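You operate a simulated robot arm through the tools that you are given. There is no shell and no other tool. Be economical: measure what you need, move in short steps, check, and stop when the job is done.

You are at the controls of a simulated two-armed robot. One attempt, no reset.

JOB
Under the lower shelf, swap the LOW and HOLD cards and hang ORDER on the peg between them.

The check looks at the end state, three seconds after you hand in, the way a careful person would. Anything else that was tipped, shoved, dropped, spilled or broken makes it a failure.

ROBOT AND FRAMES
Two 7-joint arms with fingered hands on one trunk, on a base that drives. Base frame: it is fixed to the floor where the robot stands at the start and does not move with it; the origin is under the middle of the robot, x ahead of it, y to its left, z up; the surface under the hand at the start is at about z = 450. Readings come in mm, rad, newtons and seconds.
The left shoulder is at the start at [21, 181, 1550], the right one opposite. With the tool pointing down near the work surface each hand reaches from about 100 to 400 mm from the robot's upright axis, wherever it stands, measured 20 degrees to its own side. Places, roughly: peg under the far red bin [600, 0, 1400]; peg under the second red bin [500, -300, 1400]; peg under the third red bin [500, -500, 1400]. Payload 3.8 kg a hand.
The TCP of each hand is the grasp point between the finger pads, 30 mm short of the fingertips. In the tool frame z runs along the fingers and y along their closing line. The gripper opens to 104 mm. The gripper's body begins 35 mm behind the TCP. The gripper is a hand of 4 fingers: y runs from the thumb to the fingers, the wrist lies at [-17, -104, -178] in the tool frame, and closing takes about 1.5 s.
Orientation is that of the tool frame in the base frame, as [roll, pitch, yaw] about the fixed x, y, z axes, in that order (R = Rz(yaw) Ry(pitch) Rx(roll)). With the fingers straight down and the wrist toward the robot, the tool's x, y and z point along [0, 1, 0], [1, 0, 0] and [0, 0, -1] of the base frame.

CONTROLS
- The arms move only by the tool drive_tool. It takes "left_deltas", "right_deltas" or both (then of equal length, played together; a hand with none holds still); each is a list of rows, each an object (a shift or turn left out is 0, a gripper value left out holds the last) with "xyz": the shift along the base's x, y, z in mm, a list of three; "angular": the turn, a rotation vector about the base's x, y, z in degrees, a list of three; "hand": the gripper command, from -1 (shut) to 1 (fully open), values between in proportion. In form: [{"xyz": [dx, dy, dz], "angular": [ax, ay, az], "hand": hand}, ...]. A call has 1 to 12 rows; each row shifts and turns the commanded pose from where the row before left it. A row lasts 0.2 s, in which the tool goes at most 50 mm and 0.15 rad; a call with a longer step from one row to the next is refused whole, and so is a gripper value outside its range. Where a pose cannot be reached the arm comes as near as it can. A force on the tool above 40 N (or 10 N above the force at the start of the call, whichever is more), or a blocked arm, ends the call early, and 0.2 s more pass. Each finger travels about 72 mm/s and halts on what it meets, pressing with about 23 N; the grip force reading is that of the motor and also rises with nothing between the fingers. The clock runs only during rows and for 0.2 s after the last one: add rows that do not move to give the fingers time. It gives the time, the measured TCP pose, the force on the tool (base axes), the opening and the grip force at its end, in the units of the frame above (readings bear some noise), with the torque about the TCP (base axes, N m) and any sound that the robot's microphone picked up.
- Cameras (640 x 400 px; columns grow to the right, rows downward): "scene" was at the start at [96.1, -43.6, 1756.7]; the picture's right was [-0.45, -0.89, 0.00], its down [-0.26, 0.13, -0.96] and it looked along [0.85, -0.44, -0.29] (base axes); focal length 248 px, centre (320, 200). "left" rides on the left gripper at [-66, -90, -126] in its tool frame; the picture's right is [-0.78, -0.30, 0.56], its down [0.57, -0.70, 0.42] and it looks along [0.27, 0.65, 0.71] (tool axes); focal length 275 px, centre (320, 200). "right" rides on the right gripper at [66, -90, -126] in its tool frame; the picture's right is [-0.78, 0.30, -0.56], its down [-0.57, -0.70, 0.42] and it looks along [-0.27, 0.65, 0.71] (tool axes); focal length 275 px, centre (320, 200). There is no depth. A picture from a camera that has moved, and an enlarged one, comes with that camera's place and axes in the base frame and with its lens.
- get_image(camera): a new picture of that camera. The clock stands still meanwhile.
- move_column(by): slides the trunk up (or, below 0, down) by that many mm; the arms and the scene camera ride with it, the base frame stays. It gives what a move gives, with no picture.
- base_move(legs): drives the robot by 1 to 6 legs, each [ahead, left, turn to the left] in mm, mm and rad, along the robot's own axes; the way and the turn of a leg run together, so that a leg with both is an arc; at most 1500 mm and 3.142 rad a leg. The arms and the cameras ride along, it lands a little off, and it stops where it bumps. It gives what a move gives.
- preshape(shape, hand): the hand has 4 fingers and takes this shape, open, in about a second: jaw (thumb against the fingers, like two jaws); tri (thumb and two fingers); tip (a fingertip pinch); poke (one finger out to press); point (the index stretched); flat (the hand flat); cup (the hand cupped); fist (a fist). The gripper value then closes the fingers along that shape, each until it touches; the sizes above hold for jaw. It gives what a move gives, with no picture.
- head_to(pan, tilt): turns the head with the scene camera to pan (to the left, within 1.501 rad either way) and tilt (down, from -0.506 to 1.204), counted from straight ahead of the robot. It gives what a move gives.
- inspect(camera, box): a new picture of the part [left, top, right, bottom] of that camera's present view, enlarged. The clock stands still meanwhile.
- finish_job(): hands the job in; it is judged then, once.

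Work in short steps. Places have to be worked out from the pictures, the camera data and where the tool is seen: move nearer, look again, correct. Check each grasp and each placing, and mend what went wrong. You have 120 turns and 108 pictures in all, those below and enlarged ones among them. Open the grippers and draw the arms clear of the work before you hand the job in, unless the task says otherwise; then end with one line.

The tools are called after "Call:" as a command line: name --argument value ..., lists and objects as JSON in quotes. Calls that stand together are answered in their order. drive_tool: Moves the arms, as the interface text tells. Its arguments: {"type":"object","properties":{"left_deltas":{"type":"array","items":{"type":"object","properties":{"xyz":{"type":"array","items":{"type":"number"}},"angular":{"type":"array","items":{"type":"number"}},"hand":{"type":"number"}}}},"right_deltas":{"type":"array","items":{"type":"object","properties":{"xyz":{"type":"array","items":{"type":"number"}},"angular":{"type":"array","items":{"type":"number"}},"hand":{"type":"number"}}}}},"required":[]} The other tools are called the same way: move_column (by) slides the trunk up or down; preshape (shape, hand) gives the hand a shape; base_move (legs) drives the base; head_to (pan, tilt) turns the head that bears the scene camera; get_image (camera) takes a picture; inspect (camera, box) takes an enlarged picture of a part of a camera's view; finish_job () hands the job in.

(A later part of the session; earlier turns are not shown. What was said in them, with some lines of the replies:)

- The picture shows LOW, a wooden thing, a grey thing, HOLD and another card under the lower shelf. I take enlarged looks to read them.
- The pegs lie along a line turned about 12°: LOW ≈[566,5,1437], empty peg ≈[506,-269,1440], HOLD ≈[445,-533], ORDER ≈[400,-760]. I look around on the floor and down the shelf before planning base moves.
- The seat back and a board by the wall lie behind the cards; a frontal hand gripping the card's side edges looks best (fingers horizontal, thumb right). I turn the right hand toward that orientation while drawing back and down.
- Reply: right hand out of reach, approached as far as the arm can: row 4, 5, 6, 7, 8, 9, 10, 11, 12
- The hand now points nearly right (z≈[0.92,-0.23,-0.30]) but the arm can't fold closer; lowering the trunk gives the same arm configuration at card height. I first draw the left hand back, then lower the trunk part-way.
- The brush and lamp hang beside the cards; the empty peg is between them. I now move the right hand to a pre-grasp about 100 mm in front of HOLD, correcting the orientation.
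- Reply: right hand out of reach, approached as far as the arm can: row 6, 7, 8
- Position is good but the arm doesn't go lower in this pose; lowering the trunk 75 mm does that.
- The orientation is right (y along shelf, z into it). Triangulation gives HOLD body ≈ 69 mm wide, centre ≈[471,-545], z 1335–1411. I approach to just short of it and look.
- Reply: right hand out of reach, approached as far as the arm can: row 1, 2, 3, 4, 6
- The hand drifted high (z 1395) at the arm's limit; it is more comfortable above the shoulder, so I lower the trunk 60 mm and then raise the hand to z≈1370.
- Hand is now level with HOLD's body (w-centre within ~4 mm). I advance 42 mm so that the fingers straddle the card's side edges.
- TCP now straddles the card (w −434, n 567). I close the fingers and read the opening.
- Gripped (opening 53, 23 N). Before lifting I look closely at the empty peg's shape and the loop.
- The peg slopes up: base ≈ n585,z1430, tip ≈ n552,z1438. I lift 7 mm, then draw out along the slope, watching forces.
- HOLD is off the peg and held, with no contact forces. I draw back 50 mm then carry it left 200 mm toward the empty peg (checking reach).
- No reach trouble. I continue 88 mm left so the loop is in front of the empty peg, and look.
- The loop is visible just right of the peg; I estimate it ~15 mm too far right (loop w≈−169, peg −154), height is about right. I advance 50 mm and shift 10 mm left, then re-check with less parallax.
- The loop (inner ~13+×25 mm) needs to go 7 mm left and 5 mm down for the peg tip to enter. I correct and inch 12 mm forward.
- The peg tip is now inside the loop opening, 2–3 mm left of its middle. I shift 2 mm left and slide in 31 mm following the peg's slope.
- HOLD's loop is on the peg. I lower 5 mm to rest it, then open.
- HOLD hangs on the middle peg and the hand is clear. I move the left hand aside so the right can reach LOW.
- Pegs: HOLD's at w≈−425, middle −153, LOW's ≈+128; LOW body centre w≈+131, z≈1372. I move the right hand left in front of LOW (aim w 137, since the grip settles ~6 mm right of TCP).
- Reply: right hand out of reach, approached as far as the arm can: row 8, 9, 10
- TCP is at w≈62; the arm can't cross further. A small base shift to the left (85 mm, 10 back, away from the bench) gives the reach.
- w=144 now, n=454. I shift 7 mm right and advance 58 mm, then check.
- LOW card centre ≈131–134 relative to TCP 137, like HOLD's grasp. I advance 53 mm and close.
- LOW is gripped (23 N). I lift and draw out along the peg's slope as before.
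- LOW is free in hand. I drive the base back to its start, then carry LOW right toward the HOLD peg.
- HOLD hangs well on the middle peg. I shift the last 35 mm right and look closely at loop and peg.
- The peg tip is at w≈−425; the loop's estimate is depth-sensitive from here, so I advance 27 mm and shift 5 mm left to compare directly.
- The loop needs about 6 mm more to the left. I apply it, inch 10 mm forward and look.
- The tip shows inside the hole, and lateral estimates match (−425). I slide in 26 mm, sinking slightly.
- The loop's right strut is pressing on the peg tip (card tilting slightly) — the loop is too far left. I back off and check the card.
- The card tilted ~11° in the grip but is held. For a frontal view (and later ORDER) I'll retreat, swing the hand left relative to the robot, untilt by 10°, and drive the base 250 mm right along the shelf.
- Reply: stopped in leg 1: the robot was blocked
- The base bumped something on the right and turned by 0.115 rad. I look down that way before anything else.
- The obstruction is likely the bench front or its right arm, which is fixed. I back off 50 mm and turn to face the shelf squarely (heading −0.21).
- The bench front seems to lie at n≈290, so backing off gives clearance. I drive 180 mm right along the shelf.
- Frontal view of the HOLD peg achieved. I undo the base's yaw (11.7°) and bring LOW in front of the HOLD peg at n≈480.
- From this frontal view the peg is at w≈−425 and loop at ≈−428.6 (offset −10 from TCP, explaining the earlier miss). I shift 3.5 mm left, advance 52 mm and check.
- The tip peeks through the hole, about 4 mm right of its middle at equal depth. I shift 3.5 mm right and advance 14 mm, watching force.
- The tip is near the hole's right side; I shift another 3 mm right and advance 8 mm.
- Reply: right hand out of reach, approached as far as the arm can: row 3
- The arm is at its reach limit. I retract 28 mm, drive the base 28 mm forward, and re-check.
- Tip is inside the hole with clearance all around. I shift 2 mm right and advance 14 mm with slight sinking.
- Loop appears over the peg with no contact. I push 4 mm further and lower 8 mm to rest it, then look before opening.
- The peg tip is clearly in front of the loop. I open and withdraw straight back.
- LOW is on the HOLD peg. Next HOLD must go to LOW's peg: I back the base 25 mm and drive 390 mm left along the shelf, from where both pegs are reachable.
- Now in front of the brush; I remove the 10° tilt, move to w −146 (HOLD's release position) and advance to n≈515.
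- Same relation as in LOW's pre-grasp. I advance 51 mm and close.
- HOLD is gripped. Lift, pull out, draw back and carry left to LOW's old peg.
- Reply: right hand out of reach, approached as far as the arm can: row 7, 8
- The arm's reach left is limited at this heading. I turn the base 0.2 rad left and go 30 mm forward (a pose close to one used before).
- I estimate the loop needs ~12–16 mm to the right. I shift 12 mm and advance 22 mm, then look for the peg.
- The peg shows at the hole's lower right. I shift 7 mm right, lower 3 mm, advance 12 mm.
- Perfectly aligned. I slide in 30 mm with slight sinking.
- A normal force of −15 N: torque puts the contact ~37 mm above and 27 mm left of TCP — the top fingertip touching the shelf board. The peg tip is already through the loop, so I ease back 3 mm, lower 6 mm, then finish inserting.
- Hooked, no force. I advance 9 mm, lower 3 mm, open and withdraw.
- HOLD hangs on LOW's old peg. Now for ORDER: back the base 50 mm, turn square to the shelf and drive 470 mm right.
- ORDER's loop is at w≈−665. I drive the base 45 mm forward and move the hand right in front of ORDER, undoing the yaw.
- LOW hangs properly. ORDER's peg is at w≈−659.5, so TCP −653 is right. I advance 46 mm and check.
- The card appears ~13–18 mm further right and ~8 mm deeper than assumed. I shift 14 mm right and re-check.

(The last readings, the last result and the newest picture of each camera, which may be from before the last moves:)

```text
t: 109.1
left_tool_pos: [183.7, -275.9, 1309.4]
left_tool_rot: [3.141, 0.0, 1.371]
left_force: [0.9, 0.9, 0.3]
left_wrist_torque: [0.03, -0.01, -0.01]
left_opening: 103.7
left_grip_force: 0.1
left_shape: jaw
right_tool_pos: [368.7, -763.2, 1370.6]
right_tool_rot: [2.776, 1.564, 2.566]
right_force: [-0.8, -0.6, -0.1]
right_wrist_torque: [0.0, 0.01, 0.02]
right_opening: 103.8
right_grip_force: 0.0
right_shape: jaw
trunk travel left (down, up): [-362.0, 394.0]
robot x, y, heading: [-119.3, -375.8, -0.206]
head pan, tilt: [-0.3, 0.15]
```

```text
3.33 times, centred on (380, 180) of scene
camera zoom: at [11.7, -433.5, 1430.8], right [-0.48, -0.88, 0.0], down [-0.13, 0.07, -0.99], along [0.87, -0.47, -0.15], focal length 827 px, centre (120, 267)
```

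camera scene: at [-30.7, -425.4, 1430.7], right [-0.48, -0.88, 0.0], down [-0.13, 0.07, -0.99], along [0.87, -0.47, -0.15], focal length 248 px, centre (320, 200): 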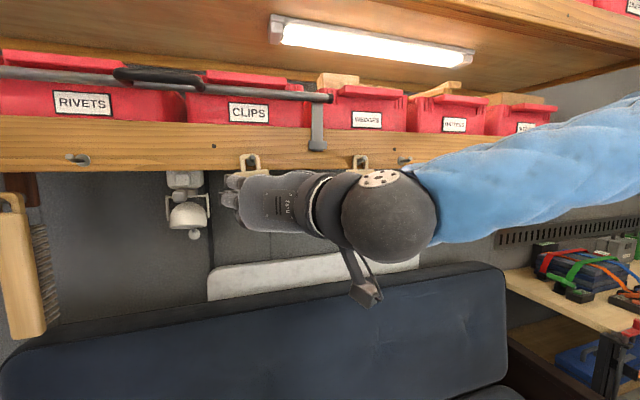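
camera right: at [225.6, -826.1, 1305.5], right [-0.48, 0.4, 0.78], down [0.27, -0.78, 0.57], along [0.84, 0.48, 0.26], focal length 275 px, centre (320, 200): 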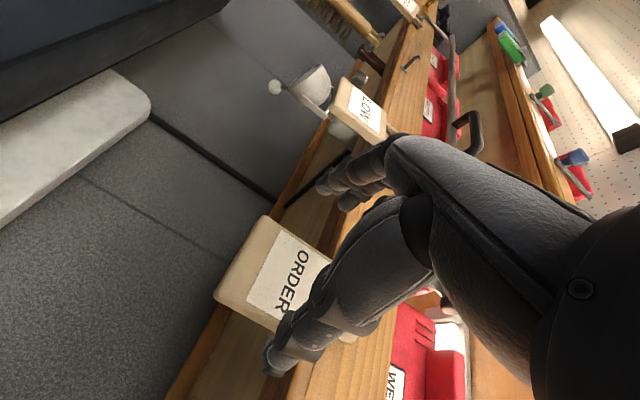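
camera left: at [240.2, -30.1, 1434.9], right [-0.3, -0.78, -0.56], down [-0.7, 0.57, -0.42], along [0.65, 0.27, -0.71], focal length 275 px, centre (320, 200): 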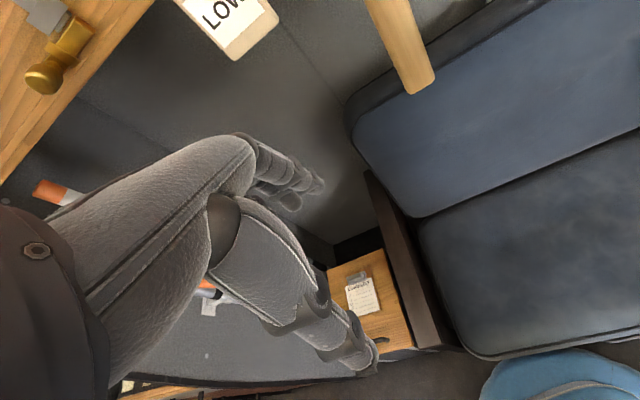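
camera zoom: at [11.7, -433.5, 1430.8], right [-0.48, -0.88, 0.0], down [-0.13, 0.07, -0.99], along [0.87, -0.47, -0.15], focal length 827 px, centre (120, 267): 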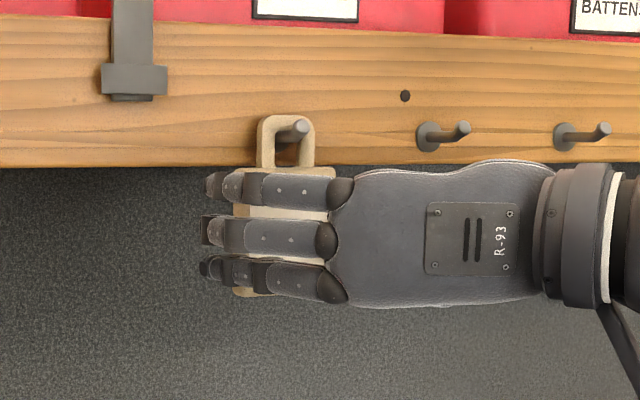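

Corner positions now match the previous good pre-grasps. I advance 52 mm and close.

Call:
drive_tool --right_deltas '[{"xyz": [12.7, -2.8, 0]}, {"xyz": [12.7, -2.8, 0]}, {"xyz": [12.7, -2.8, 0]}, {"xyz": [12.7, -2.8, 0]}, {}]'

Call:
drive_tool --right_deltas '[{"hand": 0.5}, {"hand": 0.3}, {"hand": 0}, {"hand": -0.2}, {"hand": -0.2}, {"hand": -0.2}]'

Call:
inspect --camera "scene" --box '[300, 120, 460, 240]'

```text
t: 110.3
left_tool_pos: [185.1, -276.9, 1310.2]
left_tool_rot: [-3.141, -0.002, 1.372]
left_force: [-0.4, -0.1, 0.1]
left_wrist_torque: [0.01, 0.03, 0.01]
left_opening: 103.5
left_grip_force: 0.0
left_shape: jaw
right_tool_pos: [419.3, -774.0, 1370.9]
right_tool_rot: [3.007, 1.562, 2.796]
right_force: [-0.3, 0.2, -0.2]
right_wrist_torque: [0.02, 0.01, -0.02]
right_opening: 103.9
right_grip_force: 0.0
right_shape: jaw
trunk travel left (down, up): [-362.0, 394.0]
robot x, y, heading: [-120.3, -375.2, -0.202]
head pan, tilt: [-0.3, 0.15]
```

```text
t: 111.7
left_tool_pos: [185.2, -276.3, 1310.1]
left_tool_rot: [3.14, -0.001, 1.37]
left_force: [-0.7, -0.6, -0.1]
left_wrist_torque: [0.0, 0.0, -0.05]
left_opening: 103.7
left_grip_force: 0.1
left_shape: jaw
right_tool_pos: [419.2, -773.7, 1371.6]
right_tool_rot: [2.981, 1.564, 2.771]
right_force: [0.3, 0.2, 0.5]
right_wrist_torque: [-0.03, 0.01, 0.0]
right_opening: 48.9
right_grip_force: 23.0
right_shape: jaw
trunk travel left (down, up): [-362.0, 394.0]
robot x, y, heading: [-119.7, -377.9, -0.201]
head pan, tilt: [-0.3, 0.15]
```

```text
3.33 times, centred on (380, 180) of scene
camera zoom: at [12.4, -433.4, 1430.7], right [-0.48, -0.88, 0.0], down [-0.13, 0.07, -0.99], along [0.87, -0.47, -0.15], focal length 827 px, centre (120, 267)
```

zoom: 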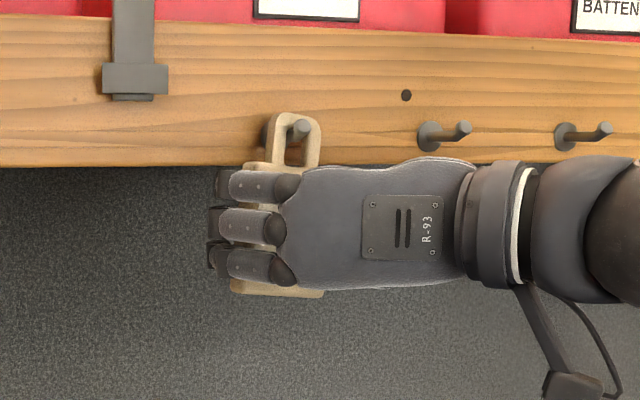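

ORDER is gripped. Lift, pull out and retreat.

Call:
drive_tool --right_deltas '[{"xyz": [0, 0, 4]}, {"xyz": [0, 0, 3]}, {"xyz": [-8, 1.7, 2.2]}, {"xyz": [-8, 1.7, 2.2]}, {"xyz": [-8, 1.7, 2.2]}, {"xyz": [-8, 1.7, 2.2]}, {"xyz": [-10, 2.2, 2]}, {"xyz": [-16, 3.5, 0]}, {"xyz": [-16, 3.5, 0]}, {"xyz": [-10, 2.2, 0]}]'

Call:
get_image --camera "scene"

```text
t: 113.9
left_tool_pos: [184.4, -276.9, 1309.1]
left_tool_rot: [-3.141, 0.001, 1.371]
left_force: [-0.6, 0.4, 0.6]
left_wrist_torque: [-0.04, 0.03, 0.04]
left_opening: 103.6
left_grip_force: 0.0
left_shape: jaw
right_tool_pos: [334.3, -755.6, 1388.1]
right_tool_rot: [3.056, 1.562, 2.844]
right_force: [-0.2, -0.7, 0.3]
right_wrist_torque: [0.03, 0.01, 0.02]
right_opening: 49.2
right_grip_force: 22.7
right_shape: jaw
trunk travel left (down, up): [-362.0, 394.0]
robot x, y, heading: [-123.9, -381.5, -0.199]
head pan, tilt: [-0.3, 0.15]
```

```text
19 pictures are left
camera scene: at [12.2, -433.4, 1430.7], right [-0.48, -0.88, 0.0], down [-0.13, 0.07, -0.99], along [0.87, -0.47, -0.15], focal length 248 px, centre (320, 200)
```

scene: 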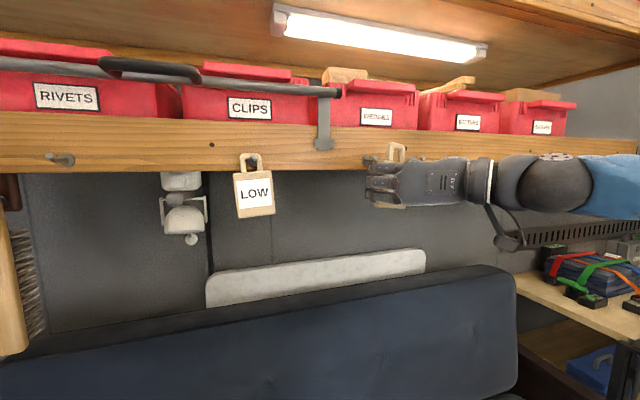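

ORDER is free in hand. I back the base 25 mm, drive 365 mm left, then carry the hand left to the middle peg.

Call:
base_move --legs '[[-25, 0, 0], [0, 365, 0], [20, 0, 0]]'

Call:
drive_tool --right_deltas '[{"xyz": [6, 27.4, 0]}, {"xyz": [6, 27.4, 0]}, {"xyz": [6, 27.4, 0]}, {"xyz": [6, 27.4, 0]}, {}]'

Call:
get_image --camera "scene"

```text
t: 117.0
left_tool_pos: [255.1, 86.0, 1308.9]
left_tool_rot: [3.141, 0.001, 1.371]
left_force: [-0.1, 0.1, -0.5]
left_wrist_torque: [0.02, 0.02, 0.03]
left_opening: 103.6
left_grip_force: 0.0
left_shape: jaw
right_tool_pos: [404.8, -393.4, 1386.9]
right_tool_rot: [2.915, 1.563, 2.703]
right_force: [0.3, -0.7, -0.8]
right_wrist_torque: [0.03, -0.01, 0.02]
right_opening: 48.9
right_grip_force: 23.2
right_shape: jaw
trunk travel left (down, up): [-362.0, 394.0]
robot x, y, heading: [-52.1, -14.5, -0.205]
head pan, tilt: [-0.3, 0.15]
```

```text
t: 118.2
left_tool_pos: [253.3, 85.9, 1309.4]
left_tool_rot: [3.141, -0.002, 1.37]
left_force: [-0.1, -0.1, 0.3]
left_wrist_torque: [0.0, -0.03, 0.01]
left_opening: 103.7
left_grip_force: 0.1
left_shape: jaw
right_tool_pos: [425.5, -282.7, 1386.0]
right_tool_rot: [2.884, 1.563, 2.671]
right_force: [0.4, -0.2, -0.2]
right_wrist_torque: [-0.04, 0.0, 0.03]
right_opening: 49.0
right_grip_force: 23.3
right_shape: jaw
trunk travel left (down, up): [-362.0, 394.0]
robot x, y, heading: [-52.0, -19.0, -0.199]
head pan, tilt: [-0.3, 0.15]
```

```text
18 pictures are left
camera scene: at [80.4, -71.1, 1430.7], right [-0.48, -0.88, 0.0], down [-0.13, 0.07, -0.99], along [0.87, -0.48, -0.15], focal length 248 px, centre (320, 200)
```

scene: 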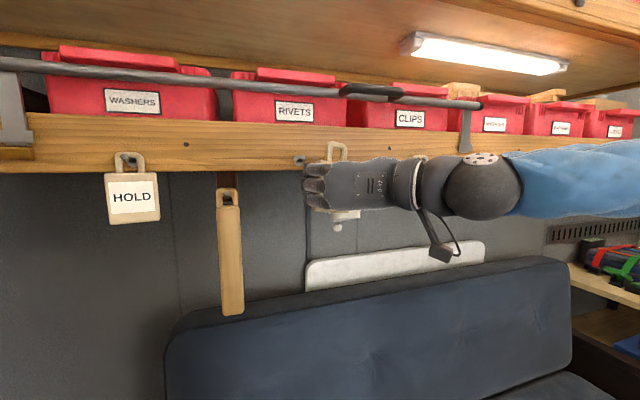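

HOLD hangs well at left. The middle peg shows at (300,160); I shift ORDER 32 mm left and advance 38 mm.

Call:
drive_tool --right_deltas '[{"xyz": [3.4, 15.6, -1]}, {"xyz": [3.4, 15.6, -1]}, {"xyz": [12.4, -2.7, 0]}, {"xyz": [12.4, -2.7, 0]}, {"xyz": [12.4, -2.7, 0]}, {}]'

Call:
inspect --camera "scene" --box '[260, 120, 356, 180]'

```text
t: 119.6
left_tool_pos: [252.6, 87.4, 1310.2]
left_tool_rot: [-3.141, 0.001, 1.369]
left_force: [0.2, -0.3, 0.2]
left_wrist_torque: [0.0, -0.04, -0.01]
left_opening: 103.4
left_grip_force: 0.0
left_shape: jaw
right_tool_pos: [471.8, -261.4, 1385.2]
right_tool_rot: [2.809, 1.563, 2.598]
right_force: [0.0, 0.6, 0.1]
right_wrist_torque: [-0.01, 0.0, -0.02]
right_opening: 48.7
right_grip_force: 22.7
right_shape: jaw
trunk travel left (down, up): [-362.0, 394.0]
robot x, y, heading: [-49.3, -17.5, -0.2]
head pan, tilt: [-0.3, 0.15]
```

```text
6.67 times, centred on (308, 150) of scene
camera zoom: at [80.6, -70.2, 1430.8], right [-0.48, -0.88, 0.0], down [-0.13, 0.07, -0.99], along [0.87, -0.48, -0.15], focal length 1655 px, centre (400, 533)
```

zoom: 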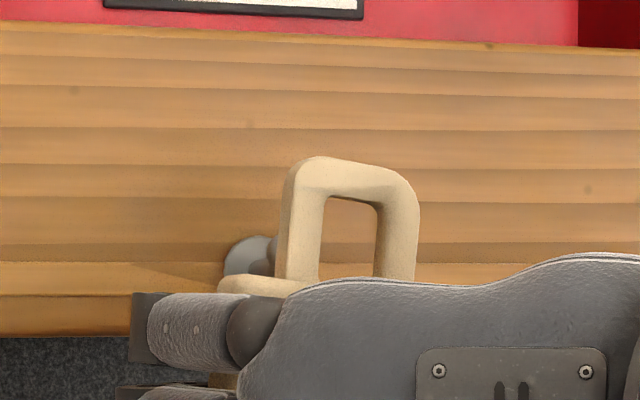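

The loop must go ~10 mm left, 2.5 mm down. I correct and advance 12 mm.

Call:
drive_tool --right_deltas '[{"xyz": [2.1, 9.8, -2.5]}, {"xyz": [5.9, -1.3, 0]}, {"xyz": [5.9, -1.3, 0]}, {}]'

Call:
inspect --camera "scene" --box '[260, 120, 356, 180]'

```text
t: 120.6
left_tool_pos: [253.7, 87.2, 1309.3]
left_tool_rot: [3.14, 0.001, 1.37]
left_force: [-0.6, -0.5, -0.1]
left_wrist_torque: [0.0, 0.01, 0.01]
left_opening: 103.7
left_grip_force: 0.2
left_shape: jaw
right_tool_pos: [485.4, -253.2, 1383.1]
right_tool_rot: [2.85, 1.563, 2.639]
right_force: [0.0, -1.0, 0.1]
right_wrist_torque: [0.01, -0.02, 0.02]
right_opening: 48.8
right_grip_force: 23.0
right_shape: jaw
trunk travel left (down, up): [-362.0, 394.0]
robot x, y, heading: [-51.7, -13.4, -0.201]
head pan, tilt: [-0.3, 0.15]
```

```text
6.67 times, centred on (308, 150) of scene
camera zoom: at [80.8, -70.4, 1430.7], right [-0.48, -0.88, 0.0], down [-0.13, 0.07, -0.99], along [0.87, -0.48, -0.15], focal length 1655 px, centre (400, 533)
```

zoom: 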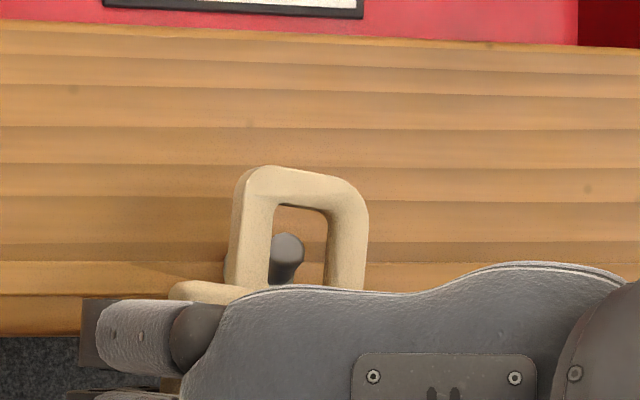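

Aligned (hole centre will meet the tip when at equal depth). I advance 20 mm and watch.

Call:
drive_tool --right_deltas '[{"xyz": [5, -1.1, 0]}, {"xyz": [5, -1.1, 0]}, {"xyz": [5, -1.1, 0]}, {"xyz": [4.6, -1, -1]}, {}]'

Call:
inspect --camera "scene" --box '[260, 120, 356, 180]'

```text
t: 121.8
left_tool_pos: [253.8, 87.2, 1309.7]
left_tool_rot: [3.14, 0.0, 1.368]
left_force: [0.5, 0.0, 0.5]
left_wrist_torque: [0.0, -0.03, -0.02]
left_opening: 103.6
left_grip_force: 0.1
left_shape: jaw
right_tool_pos: [504.5, -258.1, 1381.6]
right_tool_rot: [2.884, 1.564, 2.673]
right_force: [0.2, 0.5, -0.7]
right_wrist_torque: [0.02, -0.01, -0.03]
right_opening: 48.7
right_grip_force: 22.5
right_shape: jaw
trunk travel left (down, up): [-362.0, 394.0]
robot x, y, heading: [-54.8, -12.9, -0.198]
head pan, tilt: [-0.3, 0.15]
```

```text
6.67 times, centred on (308, 150) of scene
camera zoom: at [80.9, -70.3, 1430.7], right [-0.48, -0.88, 0.0], down [-0.13, 0.07, -0.99], along [0.87, -0.48, -0.15], focal length 1655 px, centre (400, 533)
```

zoom: 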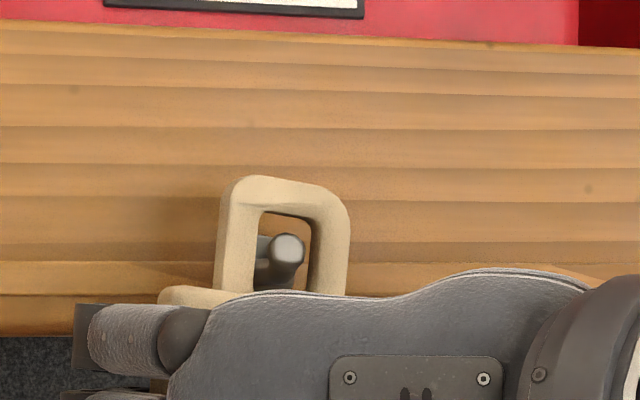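

The tip is through, no force. I lower 5 mm and slide in 17 mm more.

Call:
drive_tool --right_deltas '[{"xyz": [2, -0.4, -2]}, {"xyz": [2, -0.4, -2]}, {"xyz": [4.4, -1, -1.5]}, {"xyz": [4.4, -1, -1]}, {"xyz": [4.2, -0.9, -0.5]}, {}]'

Call:
inspect --camera "scene" --box '[260, 120, 356, 180]'

```text
t: 123.2
left_tool_pos: [254.3, 87.0, 1307.9]
left_tool_rot: [3.141, -0.001, 1.37]
left_force: [-0.7, 0.0, -0.1]
left_wrist_torque: [-0.01, 0.0, -0.01]
left_opening: 103.6
left_grip_force: 0.0
left_shape: jaw
right_tool_pos: [521.9, -262.1, 1375.7]
right_tool_rot: [2.853, 1.562, 2.642]
right_force: [0.6, -0.7, -0.2]
right_wrist_torque: [0.02, -0.02, 0.0]
right_opening: 49.0
right_grip_force: 23.1
right_shape: jaw
trunk travel left (down, up): [-362.0, 394.0]
robot x, y, heading: [-53.6, -15.4, -0.199]
head pan, tilt: [-0.3, 0.15]
```

```text
6.67 times, centred on (308, 150) of scene
camera zoom: at [80.9, -70.2, 1430.7], right [-0.48, -0.88, 0.0], down [-0.13, 0.07, -0.99], along [0.87, -0.48, -0.15], focal length 1655 px, centre (400, 533)
```

zoom: 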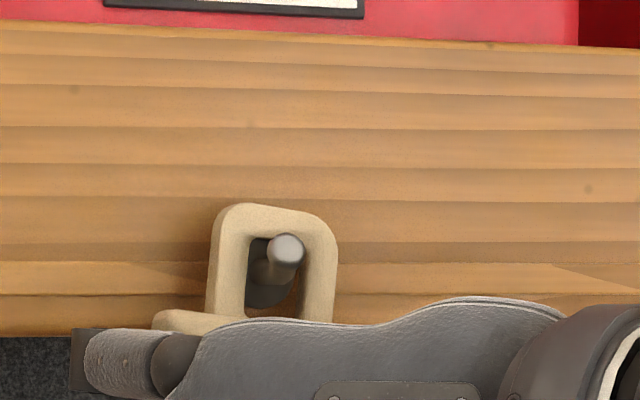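

The tip is in front of the loop's upper bar. I lower 5 mm to rest it, open and withdraw.

Call:
drive_tool --right_deltas '[{"xyz": [0, 0, -2.5]}, {"xyz": [0, 0, -2.5]}, {"hand": 0.2}, {"hand": 0.4}, {"hand": 0.7}, {"hand": 1}, {"hand": 1}, {"hand": 1}]'

Call:
drive_tool --right_deltas '[{"xyz": [-10, 2.2, 0]}, {"xyz": [-15, 3.3, 0]}, {"xyz": [-20, 4.4, 0]}, {"xyz": [-20, 4.4, 0]}, {"xyz": [-20, 4.4, 0]}, {"xyz": [-20, 4.4, 0]}]'

Call:
get_image --camera "scene"

```text
t: 125.0
left_tool_pos: [254.8, 87.0, 1309.7]
left_tool_rot: [3.141, 0.001, 1.368]
left_force: [-0.6, 0.0, 0.3]
left_wrist_torque: [0.01, 0.01, 0.01]
left_opening: 103.6
left_grip_force: 0.0
left_shape: jaw
right_tool_pos: [522.1, -261.5, 1369.6]
right_tool_rot: [2.659, 1.563, 2.448]
right_force: [0.7, 0.7, 0.0]
right_wrist_torque: [0.01, 0.0, 0.0]
right_opening: 103.6
right_grip_force: 0.0
right_shape: jaw
trunk travel left (down, up): [-362.0, 394.0]
robot x, y, heading: [-48.3, -12.0, -0.202]
head pan, tilt: [-0.3, 0.15]
```

```text
t: 126.4
left_tool_pos: [251.9, 88.9, 1310.0]
left_tool_rot: [3.139, 0.0, 1.37]
left_force: [-0.3, -1.3, 0.9]
left_wrist_torque: [-0.01, 0.03, 0.0]
left_opening: 103.4
left_grip_force: 0.1
left_shape: jaw
right_tool_pos: [416.1, -236.5, 1370.7]
right_tool_rot: [3.109, 1.564, 2.897]
right_force: [-0.9, -0.1, 0.3]
right_wrist_torque: [0.0, -0.01, 0.0]
right_opening: 103.7
right_grip_force: 0.1
right_shape: jaw
trunk travel left (down, up): [-362.0, 394.0]
robot x, y, heading: [-53.2, -14.0, -0.198]
head pan, tilt: [-0.3, 0.15]
```

```text
13 pictures are left
camera scene: at [80.1, -70.1, 1430.8], right [-0.48, -0.88, 0.0], down [-0.13, 0.07, -0.99], along [0.87, -0.48, -0.15], focal length 248 px, centre (320, 200)
```

scene: 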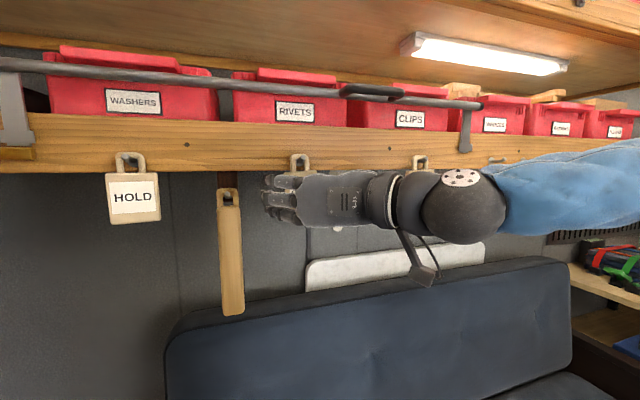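

All three hang. I back the base away 90 mm and raise the hand's distance for a clear final view of everything.

Call:
base_move --legs '[[-90, 0, 0]]'

Call:
drive_tool --right_deltas '[{"xyz": [-8, -35, 0]}, {"xyz": [-8, -35, 0]}, {"xyz": [-8, -35, 0]}, {"xyz": [-8, -35, 0]}, {"xyz": [-8, -35, 0]}, {"xyz": [-8, -35, 0]}, {"xyz": [-8, -35, 0]}, {"xyz": [-8, -35, 0]}, {"xyz": [-8, -35, 0]}, {"xyz": [-8, -35, 0]}]'

Call:
get_image --camera "scene"

```text
t: 127.5
left_tool_pos: [163.3, 105.7, 1309.9]
left_tool_rot: [3.141, 0.0, 1.373]
left_force: [-0.7, 0.5, 1.1]
left_wrist_torque: [-0.02, -0.02, -0.02]
left_opening: 103.6
left_grip_force: 0.0
left_shape: jaw
right_tool_pos: [328.1, -217.7, 1370.5]
right_tool_rot: [2.859, 1.563, 2.649]
right_force: [-0.6, 0.2, -0.3]
right_wrist_torque: [0.0, 0.03, -0.01]
right_opening: 103.8
right_grip_force: 0.1
right_shape: jaw
trunk travel left (down, up): [-362.0, 394.0]
robot x, y, heading: [-140.8, 2.8, -0.197]
head pan, tilt: [-0.3, 0.15]
```

```text
t: 129.7
left_tool_pos: [163.6, 105.0, 1310.8]
left_tool_rot: [3.141, -0.002, 1.372]
left_force: [0.5, 0.2, 0.6]
left_wrist_torque: [0.01, -0.03, -0.03]
left_opening: 103.8
left_grip_force: 0.1
left_shape: jaw
right_tool_pos: [247.0, -571.9, 1371.3]
right_tool_rot: [2.894, 1.563, 2.684]
right_force: [0.0, -0.2, -1.0]
right_wrist_torque: [0.02, -0.01, 0.01]
right_opening: 103.8
right_grip_force: 0.1
right_shape: jaw
trunk travel left (down, up): [-362.0, 394.0]
robot x, y, heading: [-145.4, 8.9, -0.195]
head pan, tilt: [-0.3, 0.15]
```

```text
12 pictures are left
camera scene: at [-8.7, -52.6, 1430.7], right [-0.48, -0.88, 0.0], down [-0.13, 0.07, -0.99], along [0.87, -0.47, -0.15], focal length 248 px, centre (320, 200)
```

scene: 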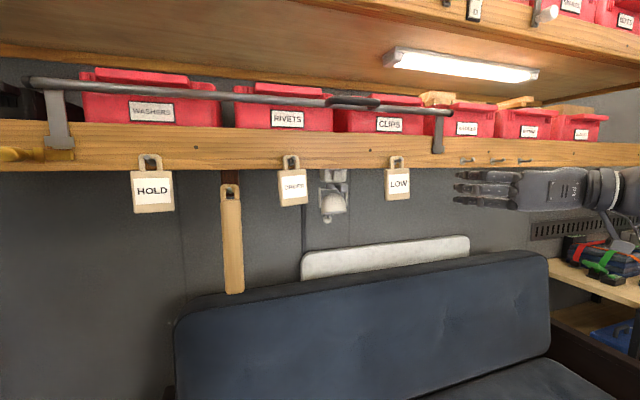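

The order is HOLD – ORDER – LOW. One close look to confirm that each is seated on its peg.

Call:
inspect --camera "scene" --box '[110, 120, 430, 240]'

Call:
inspect --camera "scene" --box '[260, 140, 420, 220]'

```text
2.00 times, centred on (270, 180) of scene
camera zoom: at [-8.7, -52.6, 1430.7], right [-0.48, -0.88, 0.0], down [-0.13, 0.07, -0.99], along [0.87, -0.47, -0.15], focal length 496 px, centre (420, 240)
```

zoom: 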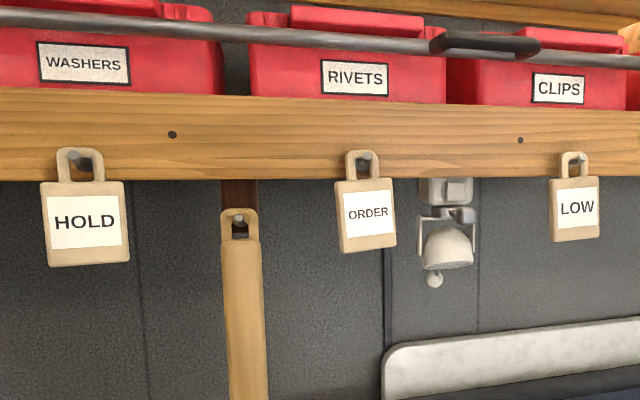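

```text
4.00 times, centred on (340, 180) of scene
camera zoom: at [-8.7, -52.6, 1430.7], right [-0.48, -0.88, 0.0], down [-0.13, 0.07, -0.99], along [0.87, -0.47, -0.15], focal length 993 px, centre (240, 280)
```

zoom: 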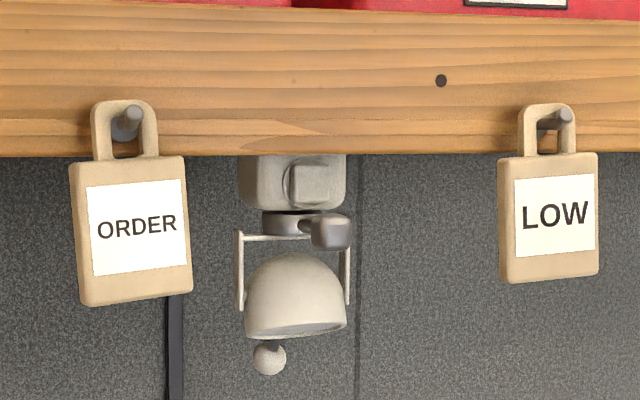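

All three are seated on their pegs, label outward; the hands are open and clear. I hand in.

Call:
finish_job

```text
The job is handed in.
```

LOW and HOLD are swapped and ORDER hangs on the peg between them; the final pictures showed all three on their pegs with labels outward. The base bumped something out of view once while driving right, most likely the bench, and I saw nothing knocked over or moved afterwards.
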